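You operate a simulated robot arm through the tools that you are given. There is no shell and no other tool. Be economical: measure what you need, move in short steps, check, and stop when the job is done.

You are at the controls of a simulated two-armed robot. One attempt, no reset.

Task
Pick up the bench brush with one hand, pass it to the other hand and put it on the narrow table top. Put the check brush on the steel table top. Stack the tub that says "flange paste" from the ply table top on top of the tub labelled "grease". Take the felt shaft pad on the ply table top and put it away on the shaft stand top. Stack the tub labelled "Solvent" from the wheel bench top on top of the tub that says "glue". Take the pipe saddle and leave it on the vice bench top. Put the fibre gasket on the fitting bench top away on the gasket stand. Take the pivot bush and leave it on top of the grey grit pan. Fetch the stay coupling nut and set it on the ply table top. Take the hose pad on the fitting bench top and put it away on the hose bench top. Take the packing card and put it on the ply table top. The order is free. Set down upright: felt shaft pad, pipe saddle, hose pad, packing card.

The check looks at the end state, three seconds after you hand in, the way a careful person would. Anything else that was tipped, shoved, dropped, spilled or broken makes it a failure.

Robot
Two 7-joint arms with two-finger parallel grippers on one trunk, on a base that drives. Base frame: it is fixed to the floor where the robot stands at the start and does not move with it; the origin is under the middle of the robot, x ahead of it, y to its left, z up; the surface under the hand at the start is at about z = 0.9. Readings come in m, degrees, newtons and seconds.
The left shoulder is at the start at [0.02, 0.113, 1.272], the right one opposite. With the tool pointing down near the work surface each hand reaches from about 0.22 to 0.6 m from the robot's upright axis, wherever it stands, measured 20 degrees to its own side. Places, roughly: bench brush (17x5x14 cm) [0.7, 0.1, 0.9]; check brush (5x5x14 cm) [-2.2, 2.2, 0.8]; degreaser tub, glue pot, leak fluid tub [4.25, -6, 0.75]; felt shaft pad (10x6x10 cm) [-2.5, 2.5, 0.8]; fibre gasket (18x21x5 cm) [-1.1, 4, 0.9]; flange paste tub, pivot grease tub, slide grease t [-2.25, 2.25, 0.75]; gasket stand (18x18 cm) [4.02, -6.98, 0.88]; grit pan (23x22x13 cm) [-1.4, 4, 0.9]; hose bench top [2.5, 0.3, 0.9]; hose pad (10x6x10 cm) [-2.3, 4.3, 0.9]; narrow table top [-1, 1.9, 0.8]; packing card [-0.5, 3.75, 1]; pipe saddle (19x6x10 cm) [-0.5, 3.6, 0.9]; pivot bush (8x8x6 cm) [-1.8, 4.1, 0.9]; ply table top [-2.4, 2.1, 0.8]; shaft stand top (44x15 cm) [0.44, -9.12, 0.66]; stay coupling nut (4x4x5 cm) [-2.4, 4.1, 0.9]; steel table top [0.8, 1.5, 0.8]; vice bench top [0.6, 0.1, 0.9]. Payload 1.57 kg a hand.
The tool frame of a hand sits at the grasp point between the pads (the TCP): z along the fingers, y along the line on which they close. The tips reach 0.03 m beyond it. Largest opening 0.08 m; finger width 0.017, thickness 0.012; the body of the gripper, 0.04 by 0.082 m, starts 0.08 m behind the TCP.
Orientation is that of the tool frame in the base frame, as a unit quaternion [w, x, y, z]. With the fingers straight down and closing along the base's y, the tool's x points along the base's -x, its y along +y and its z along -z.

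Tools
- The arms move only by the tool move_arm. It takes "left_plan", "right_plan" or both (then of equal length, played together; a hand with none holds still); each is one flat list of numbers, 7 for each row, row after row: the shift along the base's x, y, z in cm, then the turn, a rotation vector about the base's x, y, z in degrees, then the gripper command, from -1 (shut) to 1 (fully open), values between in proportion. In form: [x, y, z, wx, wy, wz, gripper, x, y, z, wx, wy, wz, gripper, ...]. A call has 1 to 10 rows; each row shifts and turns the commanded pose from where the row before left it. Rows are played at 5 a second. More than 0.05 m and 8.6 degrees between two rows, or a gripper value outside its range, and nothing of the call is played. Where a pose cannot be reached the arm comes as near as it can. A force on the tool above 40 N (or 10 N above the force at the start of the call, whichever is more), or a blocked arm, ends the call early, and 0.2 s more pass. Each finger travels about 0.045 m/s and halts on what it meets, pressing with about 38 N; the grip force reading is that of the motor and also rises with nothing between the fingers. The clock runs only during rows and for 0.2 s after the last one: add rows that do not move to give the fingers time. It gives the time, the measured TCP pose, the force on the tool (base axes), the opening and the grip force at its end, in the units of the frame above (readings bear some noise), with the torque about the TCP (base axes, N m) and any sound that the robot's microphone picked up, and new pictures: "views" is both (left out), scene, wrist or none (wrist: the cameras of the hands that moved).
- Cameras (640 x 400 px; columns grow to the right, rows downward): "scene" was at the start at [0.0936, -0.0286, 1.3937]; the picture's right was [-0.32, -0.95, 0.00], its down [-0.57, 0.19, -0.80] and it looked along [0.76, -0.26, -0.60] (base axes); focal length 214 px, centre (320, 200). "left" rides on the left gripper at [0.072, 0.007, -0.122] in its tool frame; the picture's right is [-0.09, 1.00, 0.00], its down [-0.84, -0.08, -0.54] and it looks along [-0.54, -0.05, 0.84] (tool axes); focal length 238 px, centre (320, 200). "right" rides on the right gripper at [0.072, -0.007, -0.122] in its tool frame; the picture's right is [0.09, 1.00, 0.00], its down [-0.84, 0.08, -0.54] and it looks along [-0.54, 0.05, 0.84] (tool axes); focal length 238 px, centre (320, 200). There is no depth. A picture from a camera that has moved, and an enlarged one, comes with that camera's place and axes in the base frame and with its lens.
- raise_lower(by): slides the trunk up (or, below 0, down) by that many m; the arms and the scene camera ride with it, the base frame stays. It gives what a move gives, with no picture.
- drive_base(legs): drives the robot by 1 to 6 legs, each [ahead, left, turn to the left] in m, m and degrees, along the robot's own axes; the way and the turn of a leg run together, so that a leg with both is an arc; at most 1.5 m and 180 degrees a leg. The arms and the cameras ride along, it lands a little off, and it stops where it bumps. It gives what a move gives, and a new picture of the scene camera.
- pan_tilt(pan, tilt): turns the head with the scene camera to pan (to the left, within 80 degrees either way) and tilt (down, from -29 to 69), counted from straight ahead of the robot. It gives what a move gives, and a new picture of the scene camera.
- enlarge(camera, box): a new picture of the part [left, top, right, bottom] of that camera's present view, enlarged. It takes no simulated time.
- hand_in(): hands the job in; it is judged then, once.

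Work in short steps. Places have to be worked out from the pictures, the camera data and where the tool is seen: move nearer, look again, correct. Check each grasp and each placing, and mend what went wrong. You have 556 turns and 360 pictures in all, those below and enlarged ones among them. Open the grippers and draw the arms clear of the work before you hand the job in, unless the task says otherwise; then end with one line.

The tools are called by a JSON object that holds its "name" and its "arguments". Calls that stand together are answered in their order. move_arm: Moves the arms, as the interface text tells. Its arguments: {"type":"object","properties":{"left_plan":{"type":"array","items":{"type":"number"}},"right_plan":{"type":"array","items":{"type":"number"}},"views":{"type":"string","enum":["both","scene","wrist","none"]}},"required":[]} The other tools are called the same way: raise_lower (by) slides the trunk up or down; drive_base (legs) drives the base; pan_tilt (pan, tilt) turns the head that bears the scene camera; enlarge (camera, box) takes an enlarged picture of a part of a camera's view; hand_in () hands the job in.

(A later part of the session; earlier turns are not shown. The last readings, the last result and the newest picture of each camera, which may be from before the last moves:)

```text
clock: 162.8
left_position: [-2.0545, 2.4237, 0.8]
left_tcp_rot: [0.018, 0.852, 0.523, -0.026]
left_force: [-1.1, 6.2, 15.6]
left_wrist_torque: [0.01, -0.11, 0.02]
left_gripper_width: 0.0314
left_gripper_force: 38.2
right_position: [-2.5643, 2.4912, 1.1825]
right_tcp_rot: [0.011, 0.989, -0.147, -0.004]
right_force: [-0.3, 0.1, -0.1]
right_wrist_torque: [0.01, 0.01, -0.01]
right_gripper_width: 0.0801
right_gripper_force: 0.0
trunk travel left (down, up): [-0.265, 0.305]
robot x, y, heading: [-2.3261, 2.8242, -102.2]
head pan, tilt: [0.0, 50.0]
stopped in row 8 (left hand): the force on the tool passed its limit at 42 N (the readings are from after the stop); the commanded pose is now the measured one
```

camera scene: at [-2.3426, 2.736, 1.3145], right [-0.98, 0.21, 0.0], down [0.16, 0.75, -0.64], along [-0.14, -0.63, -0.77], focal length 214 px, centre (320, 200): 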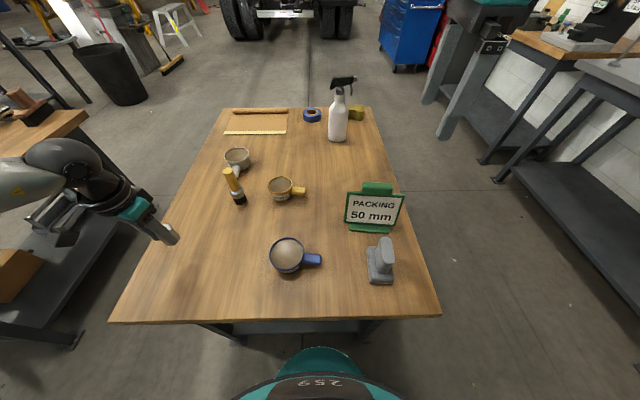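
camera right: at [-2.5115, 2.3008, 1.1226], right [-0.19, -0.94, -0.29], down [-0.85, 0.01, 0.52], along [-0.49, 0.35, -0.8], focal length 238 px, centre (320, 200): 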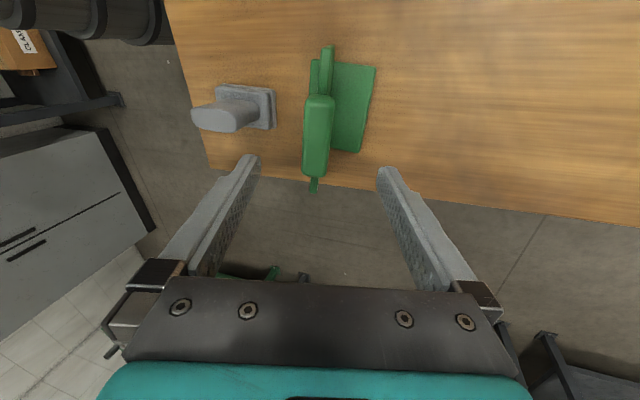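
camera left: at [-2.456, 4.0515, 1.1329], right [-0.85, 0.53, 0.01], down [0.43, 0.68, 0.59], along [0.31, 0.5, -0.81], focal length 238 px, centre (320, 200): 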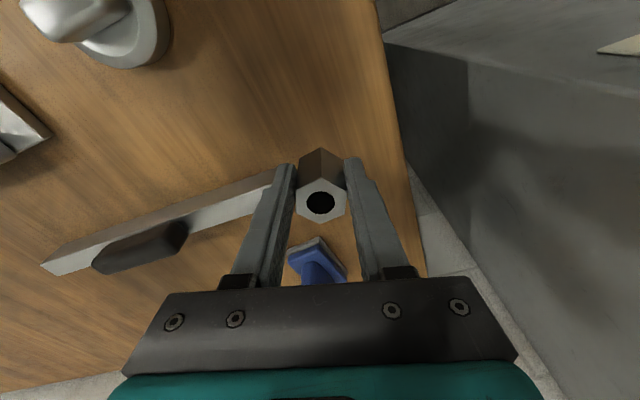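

Contact as expected at 0.80. Release and rise.

{"name": "move_arm", "arguments": {"left_plan": [0, 0, 0.2, 0, 0, 0, -1, 0, 0, 0, 0, 0, 0, 0.2, 0, 0, 0, 0, 0, 0, 0.5, 0, 0, 0, 0, 0, 0, 0.5, 0, 0, 3, 0, 0, 0, 0.6, 0, 0, 4.5, 0, 0, 0, 1, 0, 0, 4.8, 0, 0, 0, 1, 0, 0, 4.8, 0, 0, 0, 1, 0, 0, 4.8, 0, 0, 0, 1], "views": "both"}}

```text
clock: 164.8
left_position: [-2.0516, 2.4235, 1.0218]
left_tcp_rot: [0.016, 0.851, 0.524, -0.025]
left_force: [0.7, -0.9, 0.6]
left_wrist_torque: [0.02, -0.01, 0.03]
left_gripper_width: 0.08
left_gripper_force: 0.1
right_position: [-2.5641, 2.4908, 1.1829]
right_tcp_rot: [0.011, 0.989, -0.147, -0.002]
right_force: [0.4, 0.4, -0.3]
right_wrist_torque: [0.01, -0.01, -0.01]
right_gripper_width: 0.0801
right_gripper_force: 0.1
trunk travel left (down, up): [-0.265, 0.305]
robot x, y, heading: [-2.3278, 2.819, -102.1]
head pan, tilt: [0.0, 50.0]
camera scene: at [-2.343, 2.7365, 1.3146], right [-0.98, 0.21, 0.0], down [0.16, 0.75, -0.64], along [-0.14, -0.63, -0.77], focal length 214 px, centre (320, 200)
camera left: at [-2.0117, 2.4903, 1.1381], right [0.85, -0.53, 0.01], down [-0.43, -0.68, 0.59], along [-0.31, -0.51, -0.81], focal length 238 px, centre (320, 200)
```

scene: 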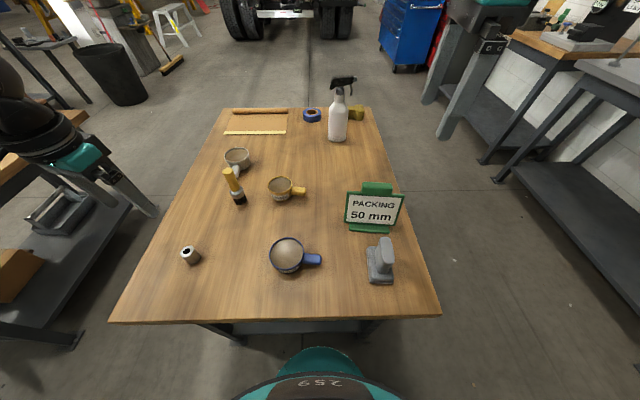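
left: 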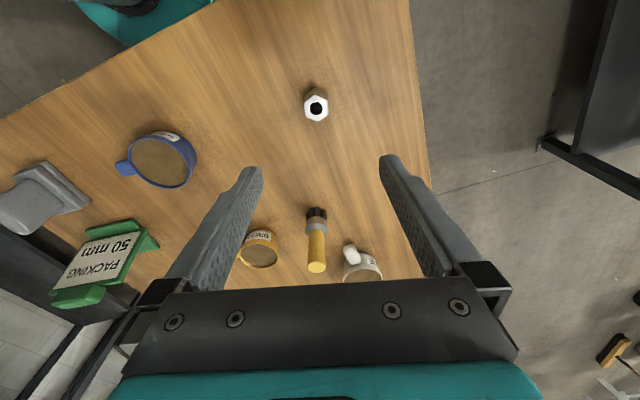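

Nut placed. Now the tubs: zoom to measure them.

{"name": "enlarge", "arguments": {"camera": "scene", "box": [208, 155, 352, 285]}}

```text
3.08 times, centred on (280, 220) of scene
camera zoom: at [-2.343, 2.7365, 1.3146], right [-0.98, 0.21, 0.0], down [0.16, 0.75, -0.64], along [-0.14, -0.63, -0.77], focal length 660 px, centre (443, 138)
```

zoom: 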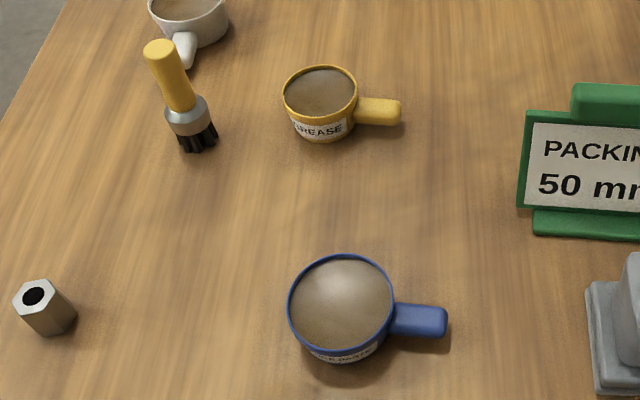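

Blue rim 8.7 cm (too wide to grip), so I'll take it by its handle; handle mid ≈ (-2.385, 2.498), direction (-0.98, 0.21) which suits the right hand's present orientation. Shift the base 15 cm left first.

{"name": "move_arm", "arguments": {"left_plan": [0, 0, 4.8, 0, 0, 0, 1, 0, 0, 4.8, 0, 0, 0, 1, 0, 0, 4.8, 0, 0, 0, 1, 0, 0, 4.8, 0, 0, 0, 1], "views": "none"}}

{"name": "drive_base", "arguments": {"legs": [[0, 0.15, 0]]}}

```text
clock: 166.0
left_position: [-2.0517, 2.4273, 1.1605]
left_tcp_rot: [-0.045, 0.85, 0.524, 0.032]
left_force: [-0.6, 0.0, 0.6]
left_wrist_torque: [-0.01, -0.01, 0.01]
left_gripper_width: 0.0799
left_gripper_force: 0.1
right_position: [-2.5641, 2.4915, 1.1826]
right_tcp_rot: [0.012, 0.989, -0.147, -0.004]
right_force: [-0.8, 0.2, 0.1]
right_wrist_torque: [0.0, 0.01, 0.01]
right_gripper_width: 0.08
right_gripper_force: 0.0
trunk travel left (down, up): [-0.265, 0.305]
robot x, y, heading: [-2.3236, 2.8214, -102.4]
head pan, tilt: [0.0, 50.0]
stopped in row 4 (left hand): the arm was blocked; the commanded pose is now the measured one
```

```text
clock: 167.4
left_position: [-1.904, 2.3956, 1.1594]
left_tcp_rot: [-0.045, 0.85, 0.523, 0.032]
left_force: [0.4, 0.7, -0.4]
left_wrist_torque: [0.01, 0.0, 0.01]
left_gripper_width: 0.0801
left_gripper_force: 0.1
right_position: [-2.4144, 2.4582, 1.1823]
right_tcp_rot: [0.011, 0.989, -0.146, -0.004]
right_force: [-0.5, 0.1, -0.3]
right_wrist_torque: [-0.01, 0.0, 0.0]
right_gripper_width: 0.0803
right_gripper_force: 0.0
trunk travel left (down, up): [-0.265, 0.305]
robot x, y, heading: [-2.1742, 2.7917, -102.2]
head pan, tilt: [0.0, 50.0]
camera scene: at [-2.1939, 2.704, 1.3145], right [-0.98, 0.21, 0.0], down [0.16, 0.75, -0.64], along [-0.14, -0.63, -0.77], focal length 214 px, centre (320, 200)
```

scene: 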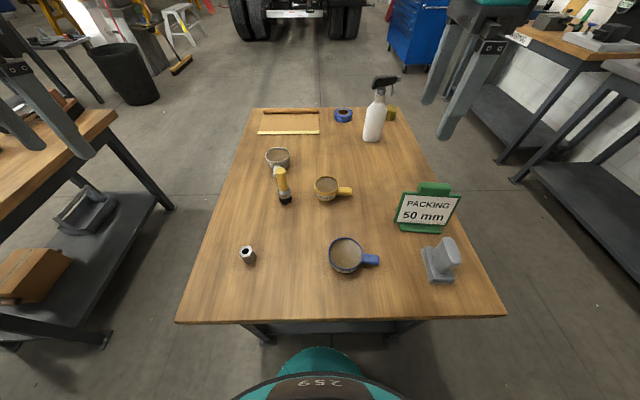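

Move the right hand above the blue handle at (-2.38, 2.50), z 0.93.

{"name": "move_arm", "arguments": {"right_plan": [1.2, 1.4, -4, 0, 0, 0, 1, 1.2, 1.4, -4, 0, 0, 0, 1, 1, 1.4, -4, 0, 0, 0, 1, 0, 0, -4.5, 0, 0, 0, 1, 0, 0, -4.5, 0, 0, 0, 1, 0, 0, -4.2, 0, 0, 0, 1], "views": "both"}}

```text
clock: 168.8
left_position: [-1.9037, 2.3955, 1.1595]
left_tcp_rot: [-0.044, 0.85, 0.524, 0.032]
left_force: [-0.1, -0.2, 0.6]
left_wrist_torque: [0.01, 0.01, -0.02]
left_gripper_width: 0.0801
left_gripper_force: 0.0
right_position: [-2.3822, 2.5009, 0.9267]
right_tcp_rot: [0.012, 0.989, -0.147, -0.004]
right_force: [0.3, 0.5, -0.8]
right_wrist_torque: [-0.03, -0.03, 0.01]
right_gripper_width: 0.0801
right_gripper_force: 0.0
trunk travel left (down, up): [-0.265, 0.305]
robot x, y, heading: [-2.1804, 2.7871, -102.1]
head pan, tilt: [0.0, 50.0]
camera scene: at [-2.195, 2.7041, 1.3145], right [-0.98, 0.21, 0.0], down [0.16, 0.75, -0.64], along [-0.14, -0.63, -0.77], focal length 214 px, centre (320, 200)
camera right: at [-2.3105, 2.4891, 1.0483], right [-0.2, -0.98, 0.02], down [-0.82, 0.18, 0.55], along [-0.54, 0.09, -0.84], focal length 238 px, centre (320, 200)
```

scene: 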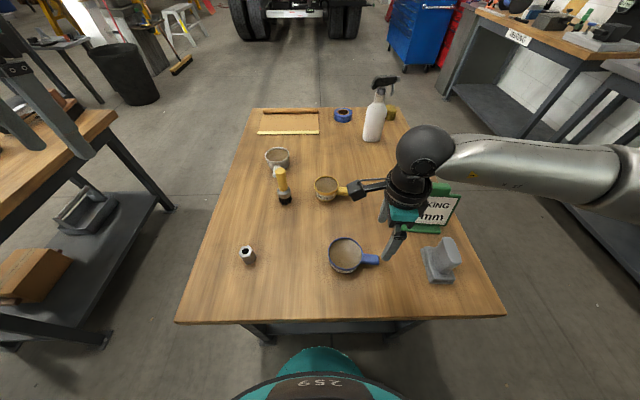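
right: 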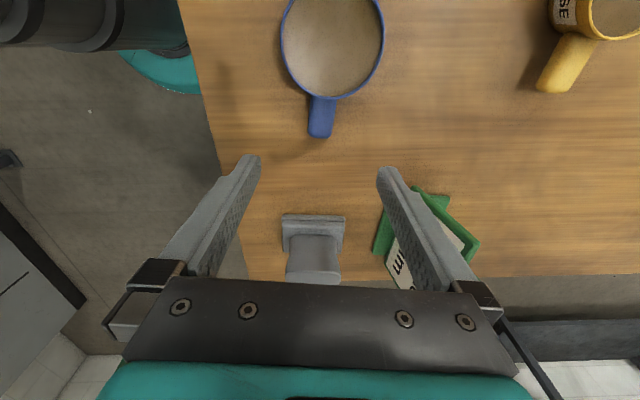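

Handle mid at about (-2.372, 2.495). Adjust and descend to 0.806, then close.

{"name": "move_arm", "arguments": {"right_plan": [0.8, -0.5, -4, 0, 0, 0, 1, 0, 0, -4, 0, 0, 0, 1, 0, 0, -3, 0, 0, 0, 1, 0, 0, -1, 0, 0, 0, 1, 0, 0, 0, 0, 0, 0, -1, 0, 0, 0, 0, 0, 0, -1, 0, 0, 0, 0, 0, 0, -1, 0, 0, 0, 0, 0, 0, -1, 0, 0, 0, 0, 0, 0, -1, 0, 0, 0, 0, 0, 0, -1], "views": "wrist"}}

```text
clock: 171.0
left_position: [-1.9031, 2.3944, 1.1598]
left_tcp_rot: [-0.045, 0.85, 0.524, 0.032]
left_force: [0.0, -0.2, -0.1]
left_wrist_torque: [-0.02, 0.01, 0.0]
left_gripper_width: 0.0798
left_gripper_force: 0.0
right_position: [-2.3737, 2.4951, 0.8112]
right_tcp_rot: [0.011, 0.989, -0.147, -0.003]
right_force: [1.4, -0.9, 0.2]
right_wrist_torque: [0.04, -0.04, -0.08]
right_gripper_width: 0.0276
right_gripper_force: 38.2
trunk travel left (down, up): [-0.265, 0.305]
robot x, y, heading: [-2.1775, 2.7886, -102.1]
head pan, tilt: [0.0, 50.0]
camera right: at [-2.3025, 2.4829, 0.9317], right [-0.2, -0.98, 0.02], down [-0.82, 0.18, 0.55], along [-0.54, 0.09, -0.84], focal length 238 px, centre (320, 200)
```

right: 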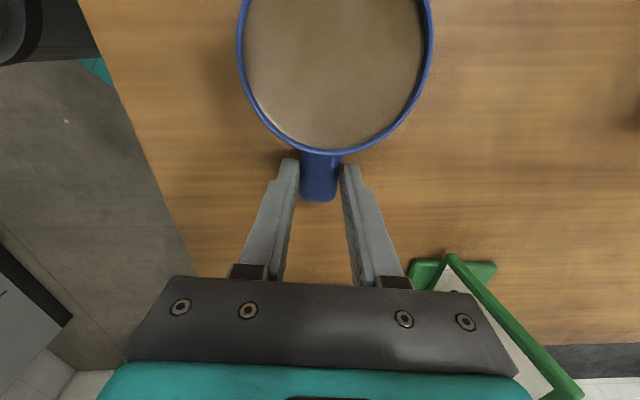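

Handle gripped. Test lift of 2 cm.

{"name": "move_arm", "arguments": {"right_plan": [0, 0, 1, 0, 0, 0, -1, 0, 0, 1, 0, 0, 0, -1, 0, 0, 0, 0, 0, 0, -1], "views": "both"}}

```text
clock: 171.8
left_position: [-1.9043, 2.3938, 1.1594]
left_tcp_rot: [-0.044, 0.85, 0.524, 0.032]
left_force: [0.2, -0.2, -1.0]
left_wrist_torque: [-0.02, 0.0, -0.04]
left_gripper_width: 0.0799
left_gripper_force: 0.1
right_position: [-2.3748, 2.4959, 0.8292]
right_tcp_rot: [0.011, 0.989, -0.146, -0.003]
right_force: [-0.7, 0.5, -3.3]
right_wrist_torque: [0.05, 0.17, 0.01]
right_gripper_width: 0.0276
right_gripper_force: 38.6
trunk travel left (down, up): [-0.265, 0.305]
robot x, y, heading: [-2.1793, 2.7903, -102.3]
head pan, tilt: [0.0, 50.0]
camera scene: at [-2.1949, 2.7041, 1.3145], right [-0.98, 0.21, 0.0], down [0.16, 0.75, -0.64], along [-0.14, -0.63, -0.77], focal length 214 px, centre (320, 200)
camera right: at [-2.303, 2.4832, 0.9513], right [-0.2, -0.98, 0.02], down [-0.82, 0.18, 0.55], along [-0.54, 0.09, -0.84], focal length 238 px, centre (320, 200)
```

scene: 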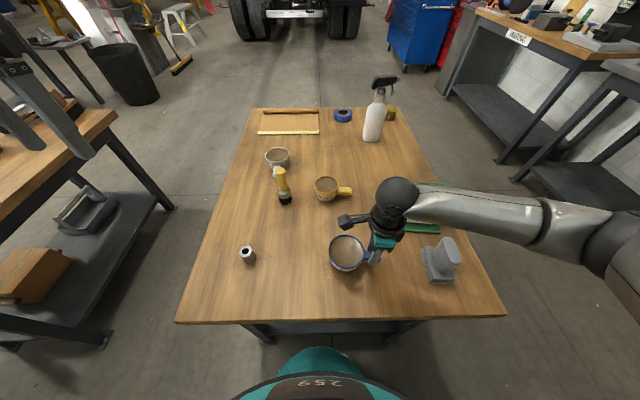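
right: 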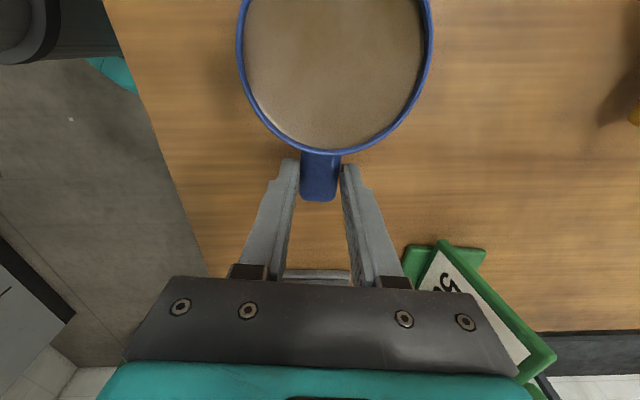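

Tub lifted level (0.33 kg). Raise to 0.90 and carry to above the yellow tub (TCP target (-2.383, 2.26)).

{"name": "move_arm", "arguments": {"right_plan": [0, 0, 3.5, 0, 0, 0, -1, 0, 0, 4, 0, 0, 0, -1, -0.2, -4.5, 0, 0, 0, 0, -1, -0.2, -4.5, 0, 0, 0, 0, -1, -0.2, -4.5, 0, 0, 0, 0, -1, -0.2, -4.5, 0, 0, 0, 0, -1, 0, -4.5, 0, 0, 0, 0, -1, 0, 0, 0, 0, 0, 0, -1], "views": "both"}}

```text
clock: 173.6
left_position: [-1.9036, 2.3955, 1.1607]
left_tcp_rot: [-0.044, 0.85, 0.523, 0.032]
left_force: [0.6, 0.6, 1.3]
left_wrist_torque: [-0.02, -0.01, 0.01]
left_gripper_width: 0.0802
left_gripper_force: 0.1
right_position: [-2.3841, 2.2704, 0.9058]
right_tcp_rot: [0.011, 0.989, -0.145, -0.003]
right_force: [-0.1, 0.3, -2.6]
right_wrist_torque: [0.03, 0.13, 0.02]
right_gripper_width: 0.0276
right_gripper_force: 37.8
trunk travel left (down, up): [-0.265, 0.305]
robot x, y, heading: [-2.1761, 2.7896, -102.3]
head pan, tilt: [0.0, 50.0]
camera scene: at [-2.1954, 2.7042, 1.3145], right [-0.98, 0.21, 0.0], down [0.16, 0.75, -0.64], along [-0.14, -0.63, -0.77], focal length 214 px, centre (320, 200)
camera right: at [-2.3123, 2.2585, 1.0266], right [-0.2, -0.98, 0.02], down [-0.82, 0.18, 0.55], along [-0.54, 0.09, -0.84], focal length 238 px, centre (320, 200)
```

scene: 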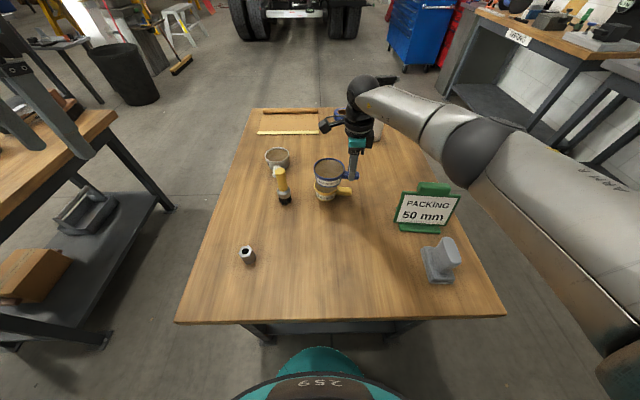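
right: 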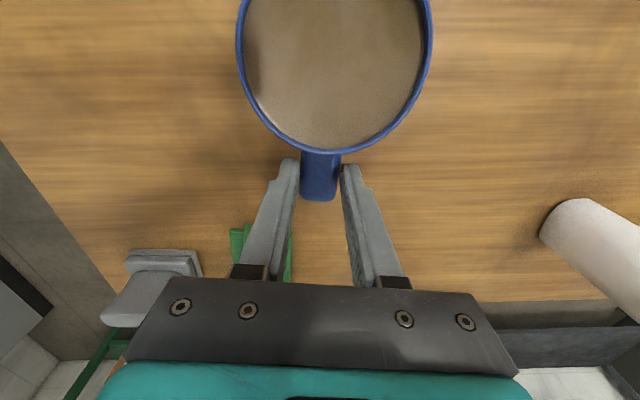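

{"name": "enlarge", "arguments": {"camera": "scene", "box": [272, 130, 400, 210]}}

```text
5.00 times, centred on (336, 170) of scene
camera zoom: at [-2.1954, 2.7042, 1.3145], right [-0.98, 0.21, 0.0], down [0.16, 0.75, -0.64], along [-0.14, -0.63, -0.77], focal length 1072 px, centre (240, 350)
```

zoom: 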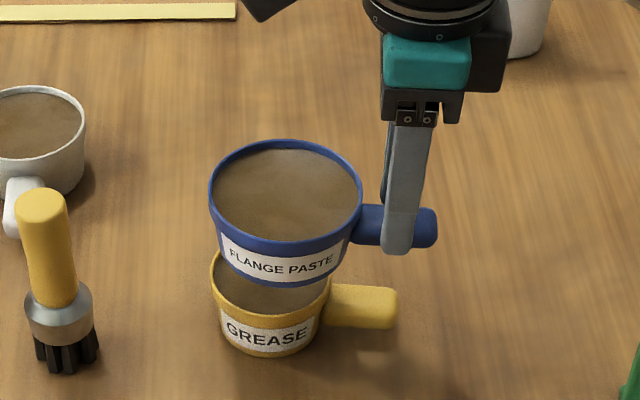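

Blue is a bit short in -y: about 2.2 cm to go. Shift and lower to just above the yellow rim, then re-check.

{"name": "move_arm", "arguments": {"right_plan": [-0.1, -2.2, 0, 0, 0, 0, -1, 0, 0, -2, 0, 0, 0, -1, 0, 0, -1.2, 0, 0, 0, -1, 0, 0, 0, 0, 0, 0, -1], "views": "none"}}

{"name": "enlarge", "arguments": {"camera": "scene", "box": [272, 130, 400, 210]}}

```text
clock: 174.6
left_position: [-1.9041, 2.3944, 1.1596]
left_tcp_rot: [-0.045, 0.851, 0.523, 0.032]
left_force: [1.2, 0.3, 0.0]
left_wrist_torque: [0.02, 0.02, -0.01]
left_gripper_width: 0.0799
left_gripper_force: 0.1
right_position: [-2.3837, 2.2561, 0.871]
right_tcp_rot: [0.011, 0.989, -0.146, -0.003]
right_force: [-0.9, -0.5, -2.2]
right_wrist_torque: [0.05, 0.18, 0.02]
right_gripper_width: 0.0279
right_gripper_force: 37.5
right hand out of reach, approached as far as the arm can: row 2
trunk travel left (down, up): [-0.265, 0.305]
robot x, y, heading: [-2.1794, 2.7915, -102.1]
head pan, tilt: [0.0, 50.0]
```

```text
5.00 times, centred on (336, 170) of scene
camera zoom: at [-2.195, 2.704, 1.3145], right [-0.98, 0.21, 0.0], down [0.16, 0.75, -0.64], along [-0.14, -0.63, -0.77], focal length 1072 px, centre (240, 350)
```

zoom: 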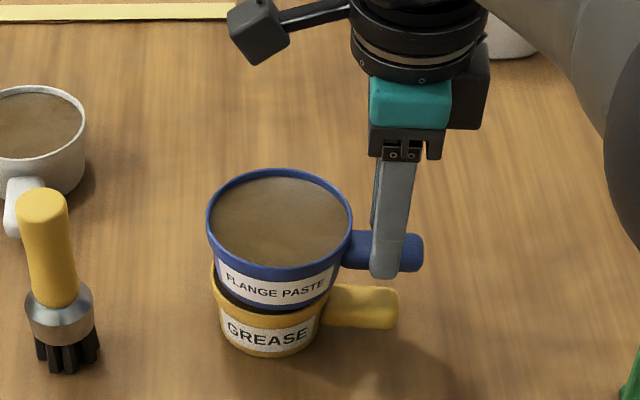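

Blue is now concentric over yellow (within about 3 mm). Lower gently to contact.

{"name": "move_arm", "arguments": {"right_plan": [0, 0, -0.4, 0, 0, 0, -1, 0, 0, -0.3, 0, 0, 0, -1, 0, 0, -0.3, 0, 0, 0, -1, 0, 0, -0.3, 0, 0, 0, -1], "views": "none"}}

{"name": "enlarge", "arguments": {"camera": "scene", "box": [272, 130, 400, 210]}}

```text
clock: 175.6
left_position: [-1.903, 2.3944, 1.1592]
left_tcp_rot: [-0.045, 0.85, 0.524, 0.033]
left_force: [-0.6, 0.4, -0.6]
left_wrist_torque: [0.02, 0.0, -0.02]
left_gripper_width: 0.0798
left_gripper_force: 0.0
right_position: [-2.3838, 2.259, 0.8622]
right_tcp_rot: [0.012, 0.989, -0.145, -0.003]
right_force: [-0.7, 1.1, -2.4]
right_wrist_torque: [0.05, 0.13, -0.02]
right_gripper_width: 0.0275
right_gripper_force: 37.5
right hand out of reach, approached as far as the arm can: row 2
trunk travel left (down, up): [-0.265, 0.305]
robot x, y, heading: [-2.1804, 2.7949, -102.0]
head pan, tilt: [0.0, 50.0]
```

```text
5.00 times, centred on (336, 170) of scene
camera zoom: at [-2.1948, 2.704, 1.3145], right [-0.98, 0.21, 0.0], down [0.16, 0.75, -0.64], along [-0.14, -0.63, -0.77], focal length 1072 px, centre (240, 350)
```

zoom: 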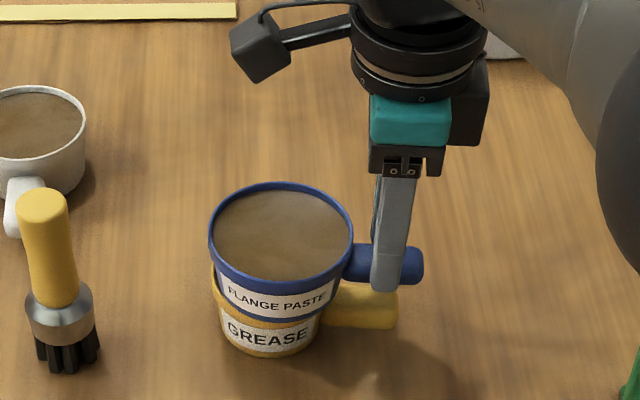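

Reach limit makes y drift. Raise 2 cm, drive 4 cm closer, then realign.

{"name": "move_arm", "arguments": {"right_plan": [0, 0, 2.5, 0, 0, 0, -1], "views": "none"}}

{"name": "drive_base", "arguments": {"legs": [[0.04, 0, 0]]}}

```text
clock: 176.0
left_position: [-1.9041, 2.3952, 1.1602]
left_tcp_rot: [-0.045, 0.851, 0.523, 0.032]
left_force: [-0.2, -1.4, -0.5]
left_wrist_torque: [-0.03, 0.03, -0.02]
left_gripper_width: 0.08
left_gripper_force: 0.1
right_position: [-2.3835, 2.2577, 0.8878]
right_tcp_rot: [0.01, 0.989, -0.146, -0.003]
right_force: [0.6, -0.4, -2.6]
right_wrist_torque: [0.05, 0.15, 0.02]
right_gripper_width: 0.0276
right_gripper_force: 37.7
trunk travel left (down, up): [-0.265, 0.305]
robot x, y, heading: [-2.1794, 2.7872, -101.9]
head pan, tilt: [0.0, 50.0]
```

```text
clock: 176.8
left_position: [-1.9111, 2.3551, 1.1598]
left_tcp_rot: [-0.045, 0.85, 0.524, 0.032]
left_force: [-0.4, 0.1, 0.0]
left_wrist_torque: [0.02, 0.02, -0.01]
left_gripper_width: 0.0803
left_gripper_force: 0.0
right_position: [-2.3914, 2.2174, 0.8868]
right_tcp_rot: [0.01, 0.989, -0.146, -0.004]
right_force: [-0.7, -0.2, -2.8]
right_wrist_torque: [0.04, 0.13, 0.0]
right_gripper_width: 0.0274
right_gripper_force: 38.3
trunk travel left (down, up): [-0.265, 0.305]
robot x, y, heading: [-2.1864, 2.7489, -102.2]
head pan, tilt: [0.0, 50.0]
camera scene: at [-2.2034, 2.664, 1.3144], right [-0.98, 0.21, 0.0], down [0.16, 0.75, -0.64], along [-0.14, -0.63, -0.77], focal length 214 px, centre (320, 200)
```

scene: 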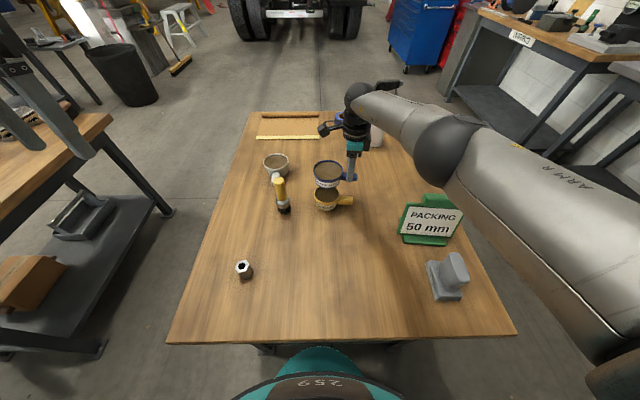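

Move back to TCP (-2.384, 2.254) and lower to 0.868; check the view.

{"name": "move_arm", "arguments": {"right_plan": [0.4, 1.8, 0, 0, 0, 0, -1, 0.35, 1.85, 0, 0, 0, 0, -1, 0, 0, -1, 0, 0, 0, -1, 0, 0, -0.9, 0, 0, 0, -1, 0, 0, 0, 0, 0, 0, -1], "views": "none"}}

{"name": "enlarge", "arguments": {"camera": "scene", "box": [272, 145, 400, 225]}}

```text
clock: 178.1
left_position: [-1.9113, 2.3558, 1.1596]
left_tcp_rot: [-0.044, 0.85, 0.525, 0.032]
left_force: [-0.1, -0.1, -0.5]
left_wrist_torque: [0.01, 0.01, -0.02]
left_gripper_width: 0.0798
left_gripper_force: 0.0
right_position: [-2.3844, 2.2566, 0.8671]
right_tcp_rot: [0.011, 0.989, -0.146, -0.003]
right_force: [0.0, 0.4, -2.9]
right_wrist_torque: [0.06, 0.13, 0.01]
right_gripper_width: 0.0278
right_gripper_force: 37.9
trunk travel left (down, up): [-0.265, 0.305]
robot x, y, heading: [-2.187, 2.7536, -101.9]
head pan, tilt: [0.0, 50.0]
```

```text
5.00 times, centred on (336, 185) of scene
camera zoom: at [-2.2031, 2.6652, 1.3145], right [-0.98, 0.21, 0.0], down [0.16, 0.75, -0.64], along [-0.14, -0.63, -0.77], focal length 1072 px, centre (240, 275)
```

zoom: 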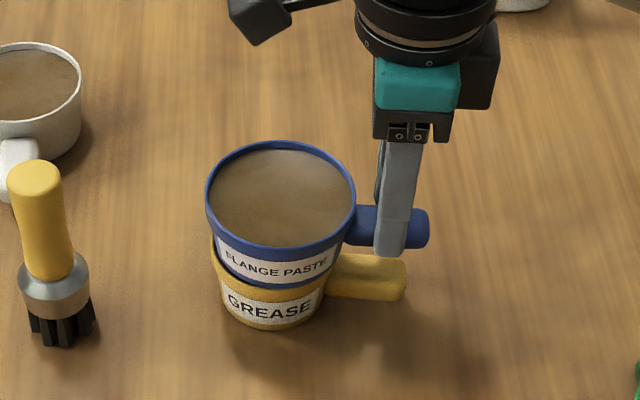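

Very near concentric; nudge 3 mm and lower to contact.

{"name": "move_arm", "arguments": {"right_plan": [-0.3, -0.3, -0.3, 0, 0, 0, -1, 0, 0, -0.3, 0, 0, 0, -1, 0, 0, -0.3, 0, 0, 0, -1, 0, 0, -0.3, 0, 0, 0, -1, 0, 0, -0.3, 0, 0, 0, -1, 0, 0, -0.3, 0, 0, 0, -1], "views": "none"}}

```text
clock: 179.4
left_position: [-1.9122, 2.3582, 1.1606]
left_tcp_rot: [-0.044, 0.85, 0.524, 0.031]
left_force: [-0.2, 0.3, -0.4]
left_wrist_torque: [0.03, -0.02, 0.01]
left_gripper_width: 0.0799
left_gripper_force: 0.1
right_position: [-2.3883, 2.2528, 0.8526]
right_tcp_rot: [0.014, 0.989, -0.147, -0.002]
right_force: [-6.2, 3.8, 25.3]
right_wrist_torque: [0.29, -0.73, 0.07]
right_gripper_width: 0.0283
right_gripper_force: 37.9
trunk travel left (down, up): [-0.265, 0.305]
robot x, y, heading: [-2.188, 2.7476, -102.2]
head pan, tilt: [0.0, 50.0]
```

Contact at 0.853. Relieve, release slowly, and look before retreating.

{"name": "move_arm", "arguments": {"right_plan": [0, 0, 0.3, 0, 0, 0, -1, 0, 0, 0, 0, 0, 0, -0.1, 0, 0, 0, 0, 0, 0, 0.2, 0, 0, 0, 0, 0, 0, 0.4, 0, 0, 0, 0, 0, 0, 0.4], "views": "none"}}

{"name": "enlarge", "arguments": {"camera": "scene", "box": [272, 145, 400, 225]}}

```text
clock: 180.7
left_position: [-1.9113, 2.3567, 1.1597]
left_tcp_rot: [-0.045, 0.85, 0.524, 0.032]
left_force: [-0.5, -1.8, -0.3]
left_wrist_torque: [-0.02, 0.0, 0.01]
left_gripper_width: 0.0798
left_gripper_force: 0.0
right_position: [-2.3881, 2.2521, 0.8519]
right_tcp_rot: [0.011, 0.989, -0.146, -0.003]
right_force: [-0.5, 0.8, -0.8]
right_wrist_torque: [0.0, -0.01, 0.0]
right_gripper_width: 0.0559
right_gripper_force: 0.0
trunk travel left (down, up): [-0.265, 0.305]
robot x, y, heading: [-2.1825, 2.75, -102.4]
head pan, tilt: [0.0, 50.0]
```

```text
5.00 times, centred on (336, 185) of scene
camera zoom: at [-2.2031, 2.6654, 1.3145], right [-0.98, 0.21, 0.0], down [0.16, 0.75, -0.64], along [-0.14, -0.63, -0.77], focal length 1072 px, centre (240, 275)
```

zoom: 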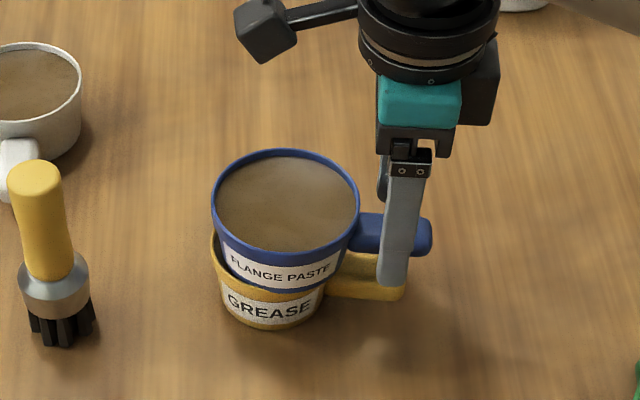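

Blue sits level on yellow. Open fully and retreat upward.

{"name": "move_arm", "arguments": {"right_plan": [0, 0, 0, 0, 0, 0, 1, 0, 0, 0, 0, 0, 0, 1, 0, 0, 3, 0, 0, 0, 1, 0, 0, 4.5, 0, 0, 0, 1, 0, 0, 4.5, 0, 0, 0, 1, 0, 2, 4, 0, 0, 0, 1, 0, 3, 3, 0, 0, 0, 1], "views": "wrist"}}

{"name": "enlarge", "arguments": {"camera": "scene", "box": [272, 145, 400, 225]}}

```text
clock: 182.2
left_position: [-1.9119, 2.3557, 1.1599]
left_tcp_rot: [-0.045, 0.85, 0.525, 0.031]
left_force: [-1.0, 0.6, -0.5]
left_wrist_torque: [-0.03, 0.01, -0.01]
left_gripper_width: 0.0801
left_gripper_force: 0.1
right_position: [-2.3876, 2.3047, 1.0439]
right_tcp_rot: [0.011, 0.989, -0.146, -0.004]
right_force: [0.3, 0.8, -0.1]
right_wrist_torque: [-0.01, 0.0, -0.02]
right_gripper_width: 0.0803
right_gripper_force: 0.0
trunk travel left (down, up): [-0.265, 0.305]
robot x, y, heading: [-2.1879, 2.7509, -102.1]
head pan, tilt: [0.0, 50.0]
camera right: at [-2.3156, 2.2934, 1.1658], right [-0.2, -0.98, 0.02], down [-0.82, 0.18, 0.55], along [-0.54, 0.09, -0.84], focal length 238 px, centre (320, 200)
```

right: 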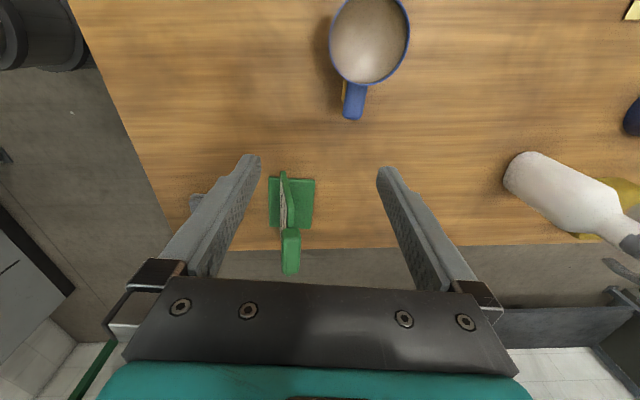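

```text
5.00 times, centred on (336, 185) of scene
camera zoom: at [-2.2032, 2.6659, 1.3146], right [-0.98, 0.21, 0.0], down [0.16, 0.75, -0.64], along [-0.14, -0.63, -0.77], focal length 1072 px, centre (240, 275)
```

zoom: 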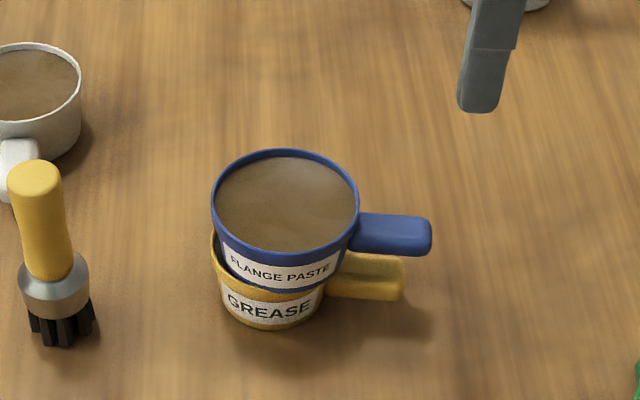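

The stack is stable. Now the check brush with the left hand: straighten it and move above (-2.18, 2.23), with the right hand drawn back.

{"name": "move_arm", "arguments": {"left_plan": [-3.3, 0, 0, -6.3, 0, 0, 1, -3.4, -1.5, 0, 0, 0, 0, 1, -3.4, -2.2, 0, 0, 0, 0, 1, -3.4, -2.2, 0, 0, 0, 0, 1, -3.4, -2.2, 0, 0, 0, 0, 1, -3.4, -2.2, 0, 0, 0, 0, 1, -3.2, -1.2, 0, 0, 0, 0, 1, -3.2, -1.2, 0, 0, 0, 0, 1, 0, 0, -4, 0, 0, 0, 1, 0, 0, -4, 0, 0, 0, 1], "right_plan": [-1, 3, 2, 0, 0, 0, 1, -2, 3, 2, 0, 0, 0, 1, -2, 3, 2, 0, 0, 0, 1, -2, 3, 2, 0, 0, 0, 1, 0, 0, 0, 0, 0, 0, 1, 0, 0, 0, 0, 0, 0, 1, 0, 0, 0, 0, 0, 0, 1, 0, 0, 0, 0, 0, 0, 1, 0, 0, 0, 0, 0, 0, 1, 0, 0, 0, 0, 0, 0, 1], "views": "none"}}

{"name": "enlarge", "arguments": {"camera": "left", "box": [0, 0, 640, 400]}}

```text
clock: 184.4
left_position: [-2.1787, 2.2273, 1.0799]
left_tcp_rot: [0.003, 0.851, 0.525, 0.003]
left_force: [0.0, -0.2, 0.1]
left_wrist_torque: [-0.02, 0.0, -0.01]
left_gripper_width: 0.0799
left_gripper_force: 0.1
right_position: [-2.4583, 2.4232, 1.1232]
right_tcp_rot: [0.011, 0.989, -0.146, -0.003]
right_force: [0.7, 0.2, -0.5]
right_wrist_torque: [-0.03, -0.01, -0.02]
right_gripper_width: 0.08
right_gripper_force: 0.0
trunk travel left (down, up): [-0.265, 0.305]
robot x, y, heading: [-2.1869, 2.7503, -102.0]
head pan, tilt: [0.0, 50.0]
```

```text
1.00 times, centred on (320, 200) of left (not enlarged: the box is as wide or as high as the picture)
camera zoom: at [-2.1427, 2.2889, 1.2022], right [0.85, -0.53, 0.01], down [-0.45, -0.71, 0.54], along [-0.28, -0.46, -0.84], focal length 238 px, centre (320, 200)
```

zoom: 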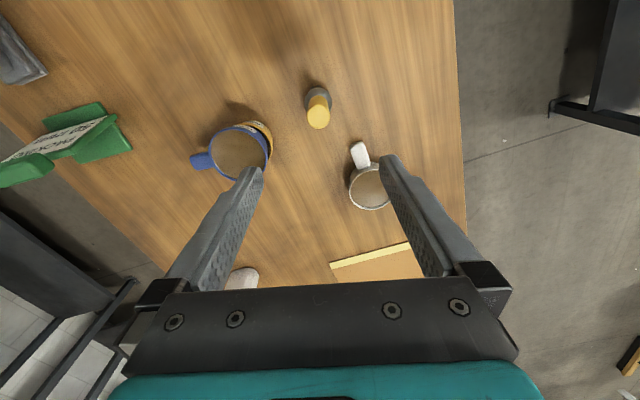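

Brush top directly under the TCP. Descend to 0.865 and grip, then lift.

{"name": "move_arm", "arguments": {"left_plan": [0, 0, -4.5, 0, 0, 0, 1, 0, 0, -4.5, 0, 0, 0, 1, 0, 0, -4.5, 0, 0, 0, 1, 0, 0, -4.5, 0, 0, 0, 1, 0, 0, -3.5, 0, 0, 0, 1, 0, 0, 0, 0, 0, 0, -1, 0, 0, 0, 0, 0, 0, -1, 0, 0, 0, 0, 0, 0, -1, 0, 0, 0, 0, 0, 0, -1, 0, 0, 0, 0, 0, 0, -1], "views": "wrist"}}

```text
clock: 186.7
left_position: [-2.1768, 2.229, 0.8642]
left_tcp_rot: [0.002, 0.851, 0.525, 0.003]
left_force: [-1.6, 0.3, 1.1]
left_wrist_torque: [0.12, 0.31, -0.06]
left_gripper_width: 0.0291
left_gripper_force: 32.2
right_position: [-2.459, 2.4242, 1.1235]
right_tcp_rot: [0.011, 0.989, -0.145, -0.004]
right_force: [0.3, 0.8, 0.6]
right_wrist_torque: [0.02, 0.01, -0.02]
right_gripper_width: 0.0799
right_gripper_force: 0.1
trunk travel left (down, up): [-0.265, 0.305]
robot x, y, heading: [-2.1881, 2.7499, -102.1]
head pan, tilt: [0.0, 50.0]
camera left: at [-2.1414, 2.2891, 0.987], right [0.85, -0.53, 0.01], down [-0.45, -0.71, 0.54], along [-0.28, -0.46, -0.84], focal length 238 px, centre (320, 200)
```

left: 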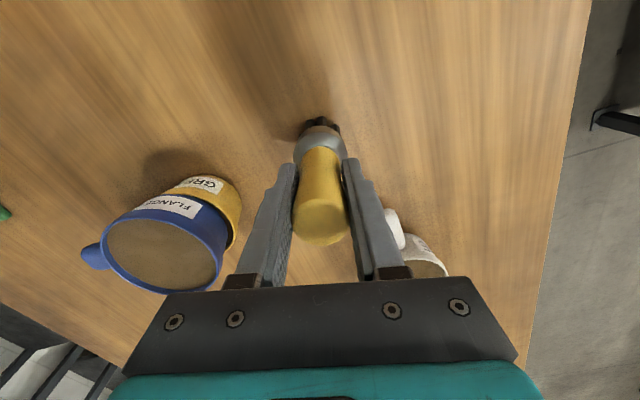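

Gripped. Lift straight up and retract toward the robot, then back away and turn to the fitting bench.

{"name": "move_arm", "arguments": {"left_plan": [0, 0, 3, 0, 0, 0, -1, 0, 0, 4.8, 0, 0, 0, -1, 0, 0, 4.8, 0, 0, 0, -1, 0, 0, 4.8, 0, 0, 0, -1, 0, 0, 4.8, 0, 0, 0, -1, 0, 0, 4.8, 0, 0, 0, -1, 3.5, 3, 2, 0, 0, 0, -1, 3.5, 3, 2, 0, 0, 0, -1, 3.5, 3, 0, 0, 0, 0, -1], "views": "scene"}}

```text
refused: row 7 steps farther than a row can; nothing moved
```

{"name": "move_arm", "arguments": {"left_plan": [0, 0, 3, 0, 0, 0, -1, 0, 0, 4.8, 0, 0, 0, -1, 0, 0, 4.8, 0, 0, 0, -1, 0, 0, 4.8, 0, 0, 0, -1, 0, 0, 4.8, 0, 0, 0, -1, 0, 0, 4.8, 0, 0, 0, -1, 3.5, 3, 0, 0, 0, 0, -1, 3.5, 3, 0, 0, 0, 0, -1, 3.5, 3, 0, 0, 0, 0, -1], "views": "scene"}}

```text
clock: 188.7
left_position: [-2.0705, 2.3202, 1.1342]
left_tcp_rot: [0.002, 0.851, 0.526, 0.003]
left_force: [1.2, -1.1, -1.3]
left_wrist_torque: [-0.05, -0.05, 0.01]
left_gripper_width: 0.0283
left_gripper_force: 37.9
right_position: [-2.4564, 2.4245, 1.1236]
right_tcp_rot: [0.011, 0.989, -0.147, -0.003]
right_force: [0.1, 0.3, 0.5]
right_wrist_torque: [-0.03, -0.01, -0.01]
right_gripper_width: 0.0798
right_gripper_force: 0.1
trunk travel left (down, up): [-0.265, 0.305]
robot x, y, heading: [-2.1861, 2.751, -102.3]
head pan, tilt: [0.0, 50.0]
camera scene: at [-2.202, 2.6657, 1.3146], right [-0.98, 0.21, 0.0], down [0.16, 0.75, -0.64], along [-0.14, -0.63, -0.77], focal length 214 px, centre (320, 200)
```

scene: 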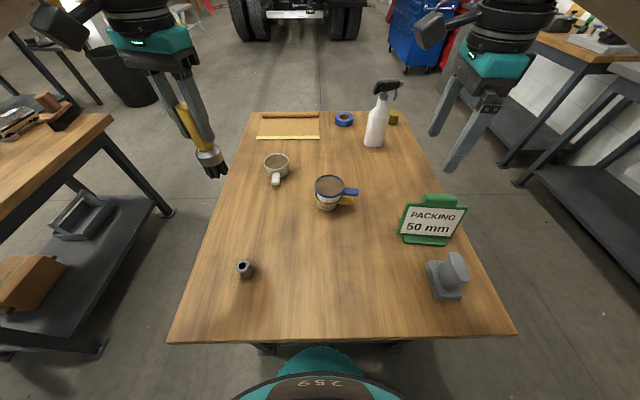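

Next, the pipe saddle with the right hand (its orientation suits). Back off, turn around, and drive along the bench to its right end.

{"name": "drive_base", "arguments": {"legs": [[-0.4, 0, 0], [0, 0, 180], [0, -1.25, 0], [0.3, 0, 0]]}}

```text
clock: 205.9
left_position: [-0.9317, 3.5821, 1.1347]
left_tcp_rot: [-0.004, -0.513, 0.858, 0.002]
left_force: [0.6, 0.1, -1.7]
left_wrist_torque: [-0.04, -0.01, -0.05]
left_gripper_width: 0.0274
left_gripper_force: 37.9
right_position: [-0.5491, 3.4656, 1.1228]
right_tcp_rot: [0.004, 0.161, 0.987, 0.011]
right_force: [-0.9, 0.2, 0.0]
right_wrist_torque: [0.01, 0.0, -0.03]
right_gripper_width: 0.08
right_gripper_force: 0.0
trunk travel left (down, up): [-0.265, 0.305]
robot x, y, heading: [-0.8316, 3.1454, 76.2]
head pan, tilt: [0.0, 50.0]
camera scene: at [-0.8095, 3.2309, 1.3145], right [0.97, -0.24, 0.0], down [-0.18, -0.74, -0.64], along [0.15, 0.62, -0.77], focal length 214 px, centre (320, 200)
```

scene: 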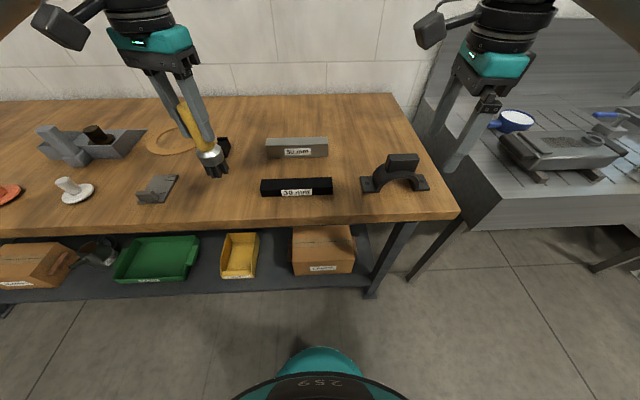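

Saddle's top block at about (-0.52, 3.572). Move above and look.

{"name": "move_arm", "arguments": {"right_plan": [1, 3.5, 0, 0, 0, 0, 1, 1, 3.5, 0, 0, 0, 0, 1, 1, 3.5, -3, 0, 0, 0, 1], "views": "wrist"}}

```text
clock: 206.8
left_position: [-0.9311, 3.5823, 1.1336]
left_tcp_rot: [-0.003, -0.512, 0.859, 0.001]
left_force: [-0.4, -0.1, -1.8]
left_wrist_torque: [0.02, -0.03, 0.0]
left_gripper_width: 0.0273
left_gripper_force: 37.5
right_position: [-0.5199, 3.5716, 1.0929]
right_tcp_rot: [0.004, 0.16, 0.987, 0.011]
right_force: [-0.8, -0.4, 0.0]
right_wrist_torque: [-0.02, -0.02, 0.0]
right_gripper_width: 0.0801
right_gripper_force: 0.1
trunk travel left (down, up): [-0.265, 0.305]
robot x, y, heading: [-0.831, 3.1434, 76.4]
head pan, tilt: [0.0, 50.0]
camera right: at [-0.5919, 3.5859, 1.2135], right [0.23, 0.97, 0.02], down [0.81, -0.2, 0.55], along [0.54, -0.11, -0.84], focal length 238 px, centre (320, 200)
```

right: 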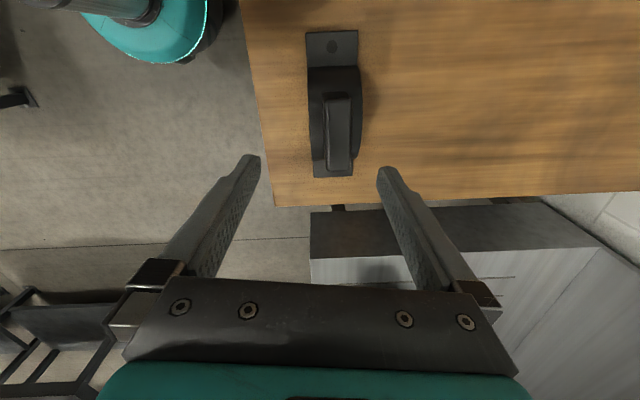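

Block centre at (-0.517, 3.590), ~3 cm thick. Align, descend to 0.968 and close; lift slightly.

{"name": "move_arm", "arguments": {"right_plan": [0.3, 1.9, -4, 0, 0, 0, 1, 0, 0, -4.5, 0, 0, 0, 1, 0, 0, -4, 0, 0, 0, 1, 0, 0, 0, 0, 0, 0, -1, 0, 0, 0, 0, 0, 0, -1, 0, 0, 0, 0, 0, 0, -1, 0, 0, 0, 0, 0, 0, -1, 0, 0, 0, 0, 0, 0, -1, 0, 0, 0, 0, 0, 0, -1, 0, 0, 3, 0, 0, 0, -1], "views": "wrist"}}

```text
clock: 208.9
left_position: [-0.9326, 3.5816, 1.1344]
left_tcp_rot: [-0.003, -0.513, 0.858, 0.002]
left_force: [0.2, -0.5, -2.1]
left_wrist_torque: [0.02, -0.02, 0.0]
left_gripper_width: 0.0273
left_gripper_force: 37.6
right_position: [-0.5155, 3.589, 0.9953]
right_tcp_rot: [0.003, 0.162, 0.987, 0.01]
right_force: [-0.1, -0.5, -8.3]
right_wrist_torque: [0.03, 0.06, 0.02]
right_gripper_width: 0.0615
right_gripper_force: 38.2
trunk travel left (down, up): [-0.265, 0.305]
robot x, y, heading: [-0.8306, 3.1484, 76.6]
head pan, tilt: [0.0, 50.0]
camera right: at [-0.5874, 3.6036, 1.1172], right [0.23, 0.97, 0.02], down [0.81, -0.2, 0.55], along [0.54, -0.11, -0.84], focal length 238 px, centre (320, 200)
```

right: 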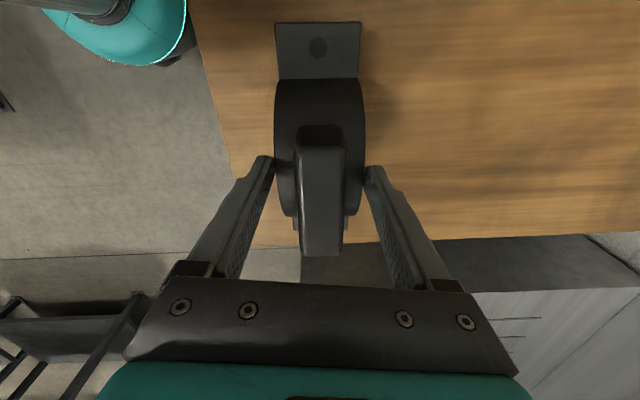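

It caught the 6 cm wide arch with the tips. Set back down, raise 1.7 cm, and grip the block instead.

{"name": "move_arm", "arguments": {"right_plan": [0, 0, -2.9, 0, 0, 0, -1, 0, 0, 0, 0, 0, 0, 1, 0, 0, 0, 0, 0, 0, 1, 0, 0, 1.7, 0, 0, 0, 1, 0, 0, 0, 0, 0, 0, -1, 0, 0, 0, 0, 0, 0, -1, 0, 0, 0, 0, 0, 0, -1, 0, 0, 0, 0, 0, 0, -1, 0, 0, 0, 0, 0, 0, -1, 0, 0, 0, 0, 0, 0, -1], "views": "wrist"}}

```text
clock: 211.2
left_position: [-0.9319, 3.5806, 1.1332]
left_tcp_rot: [-0.002, -0.513, 0.858, 0.003]
left_force: [-0.7, -0.5, -2.6]
left_wrist_torque: [-0.02, -0.02, -0.01]
left_gripper_width: 0.0273
left_gripper_force: 38.2
right_position: [-0.5169, 3.5886, 0.9851]
right_tcp_rot: [0.003, 0.159, 0.987, 0.011]
right_force: [-0.2, -2.1, 4.5]
right_wrist_torque: [-0.49, 0.26, 0.36]
right_gripper_width: 0.0292
right_gripper_force: 38.0
trunk travel left (down, up): [-0.265, 0.305]
robot x, y, heading: [-0.831, 3.1471, 76.2]
head pan, tilt: [0.0, 50.0]
camera right: at [-0.5883, 3.6031, 1.1071], right [0.23, 0.97, 0.02], down [0.81, -0.2, 0.55], along [0.54, -0.11, -0.84], focal length 238 px, centre (320, 200)
```

right: 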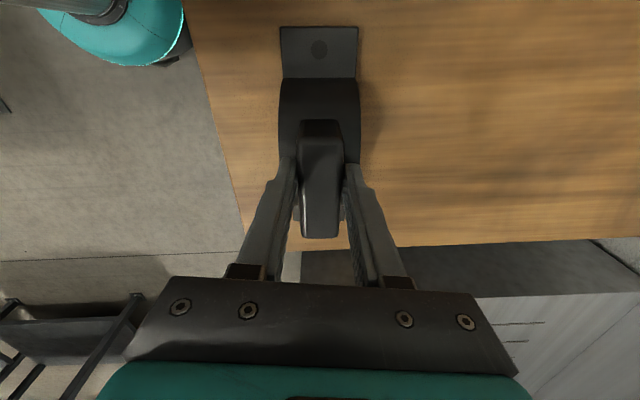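

Block gripped (2.9 cm). Lift to 1.18, draw in, back off from the bench and look toward the steel table.

{"name": "move_arm", "arguments": {"right_plan": [0, 0, 4, 0, 0, 0, -1, 0, 0, 4.8, 0, 0, 0, -1, 0, 0, 4.8, 0, 0, 0, -1, 0, 0, 4.8, 0, 0, 0, -1, -0.5, -3, 1, 0, 0, 0, -1, -0.5, -3, 0, 0, 0, 0, -1], "views": "none"}}

{"name": "drive_base", "arguments": {"legs": [[-0.45, 0, 0], [0, 0, -120]]}}

{"name": "pan_tilt", "arguments": {"pan": 0, "tilt": 30}}

```text
clock: 212.6
left_position: [-0.932, 3.5805, 1.1344]
left_tcp_rot: [-0.003, -0.512, 0.859, 0.002]
left_force: [0.4, 0.5, -2.7]
left_wrist_torque: [0.01, 0.01, -0.02]
left_gripper_width: 0.0274
left_gripper_force: 37.6
right_position: [-0.5263, 3.5295, 1.1814]
right_tcp_rot: [0.004, 0.16, 0.987, 0.012]
right_force: [1.3, 0.4, -8.0]
right_wrist_torque: [0.0, 0.01, -0.02]
right_gripper_width: 0.0276
right_gripper_force: 38.5
trunk travel left (down, up): [-0.265, 0.305]
robot x, y, heading: [-0.8346, 3.1459, 76.2]
head pan, tilt: [0.0, 50.0]
```

```text
clock: 220.3
left_position: [-0.5164, 2.5665, 1.1348]
left_tcp_rot: [0.0, 0.499, 0.867, 0.004]
left_force: [-0.1, -0.3, -1.5]
left_wrist_torque: [-0.02, 0.03, 0.03]
left_gripper_width: 0.0273
left_gripper_force: 38.0
right_position: [-0.77, 2.248, 1.1815]
right_tcp_rot: [0.011, 0.939, 0.343, 0.003]
right_force: [-0.3, 0.6, -9.6]
right_wrist_torque: [0.03, -0.01, 0.03]
right_gripper_width: 0.028
right_gripper_force: 38.2
trunk travel left (down, up): [-0.265, 0.305]
robot x, y, heading: [-0.9422, 2.7051, -45.5]
head pan, tilt: [0.0, 50.0]
camera scene: at [-0.8771, 2.6455, 1.3145], right [-0.71, -0.7, 0.0], down [-0.54, 0.54, -0.64], along [0.45, -0.46, -0.77], focal length 214 px, centre (320, 200)
```

scene: 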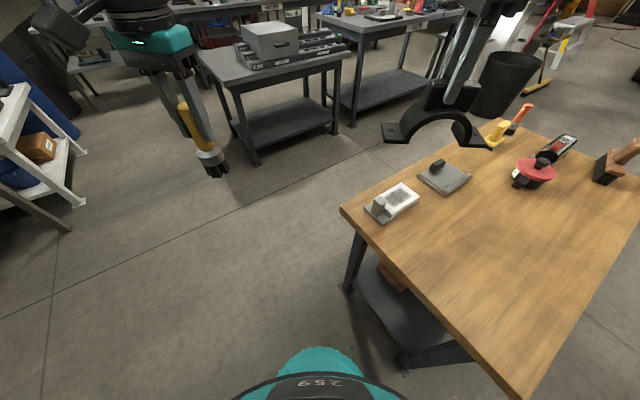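

```text
clock: 221.2
left_position: [-0.517, 2.5663, 1.1336]
left_tcp_rot: [-0.001, 0.498, 0.867, 0.004]
left_force: [0.8, 0.2, -2.9]
left_wrist_torque: [0.02, 0.01, 0.03]
left_gripper_width: 0.0277
left_gripper_force: 38.0
right_position: [-0.7724, 2.2478, 1.1813]
right_tcp_rot: [0.01, 0.939, 0.343, 0.002]
right_force: [0.8, -0.8, -7.7]
right_wrist_torque: [0.06, -0.06, 0.02]
right_gripper_width: 0.0278
right_gripper_force: 38.1
trunk travel left (down, up): [-0.265, 0.305]
robot x, y, heading: [-0.9427, 2.7079, -45.0]
head pan, tilt: [0.0, 30.0]
camera scene: at [-0.8675, 2.636, 1.3439], right [-0.71, -0.7, 0.0], down [-0.35, 0.36, -0.87], along [0.61, -0.61, -0.5], focal length 214 px, centre (320, 200)
```

scene: 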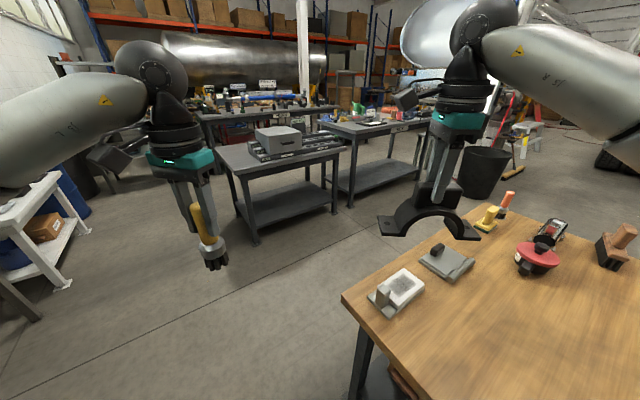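

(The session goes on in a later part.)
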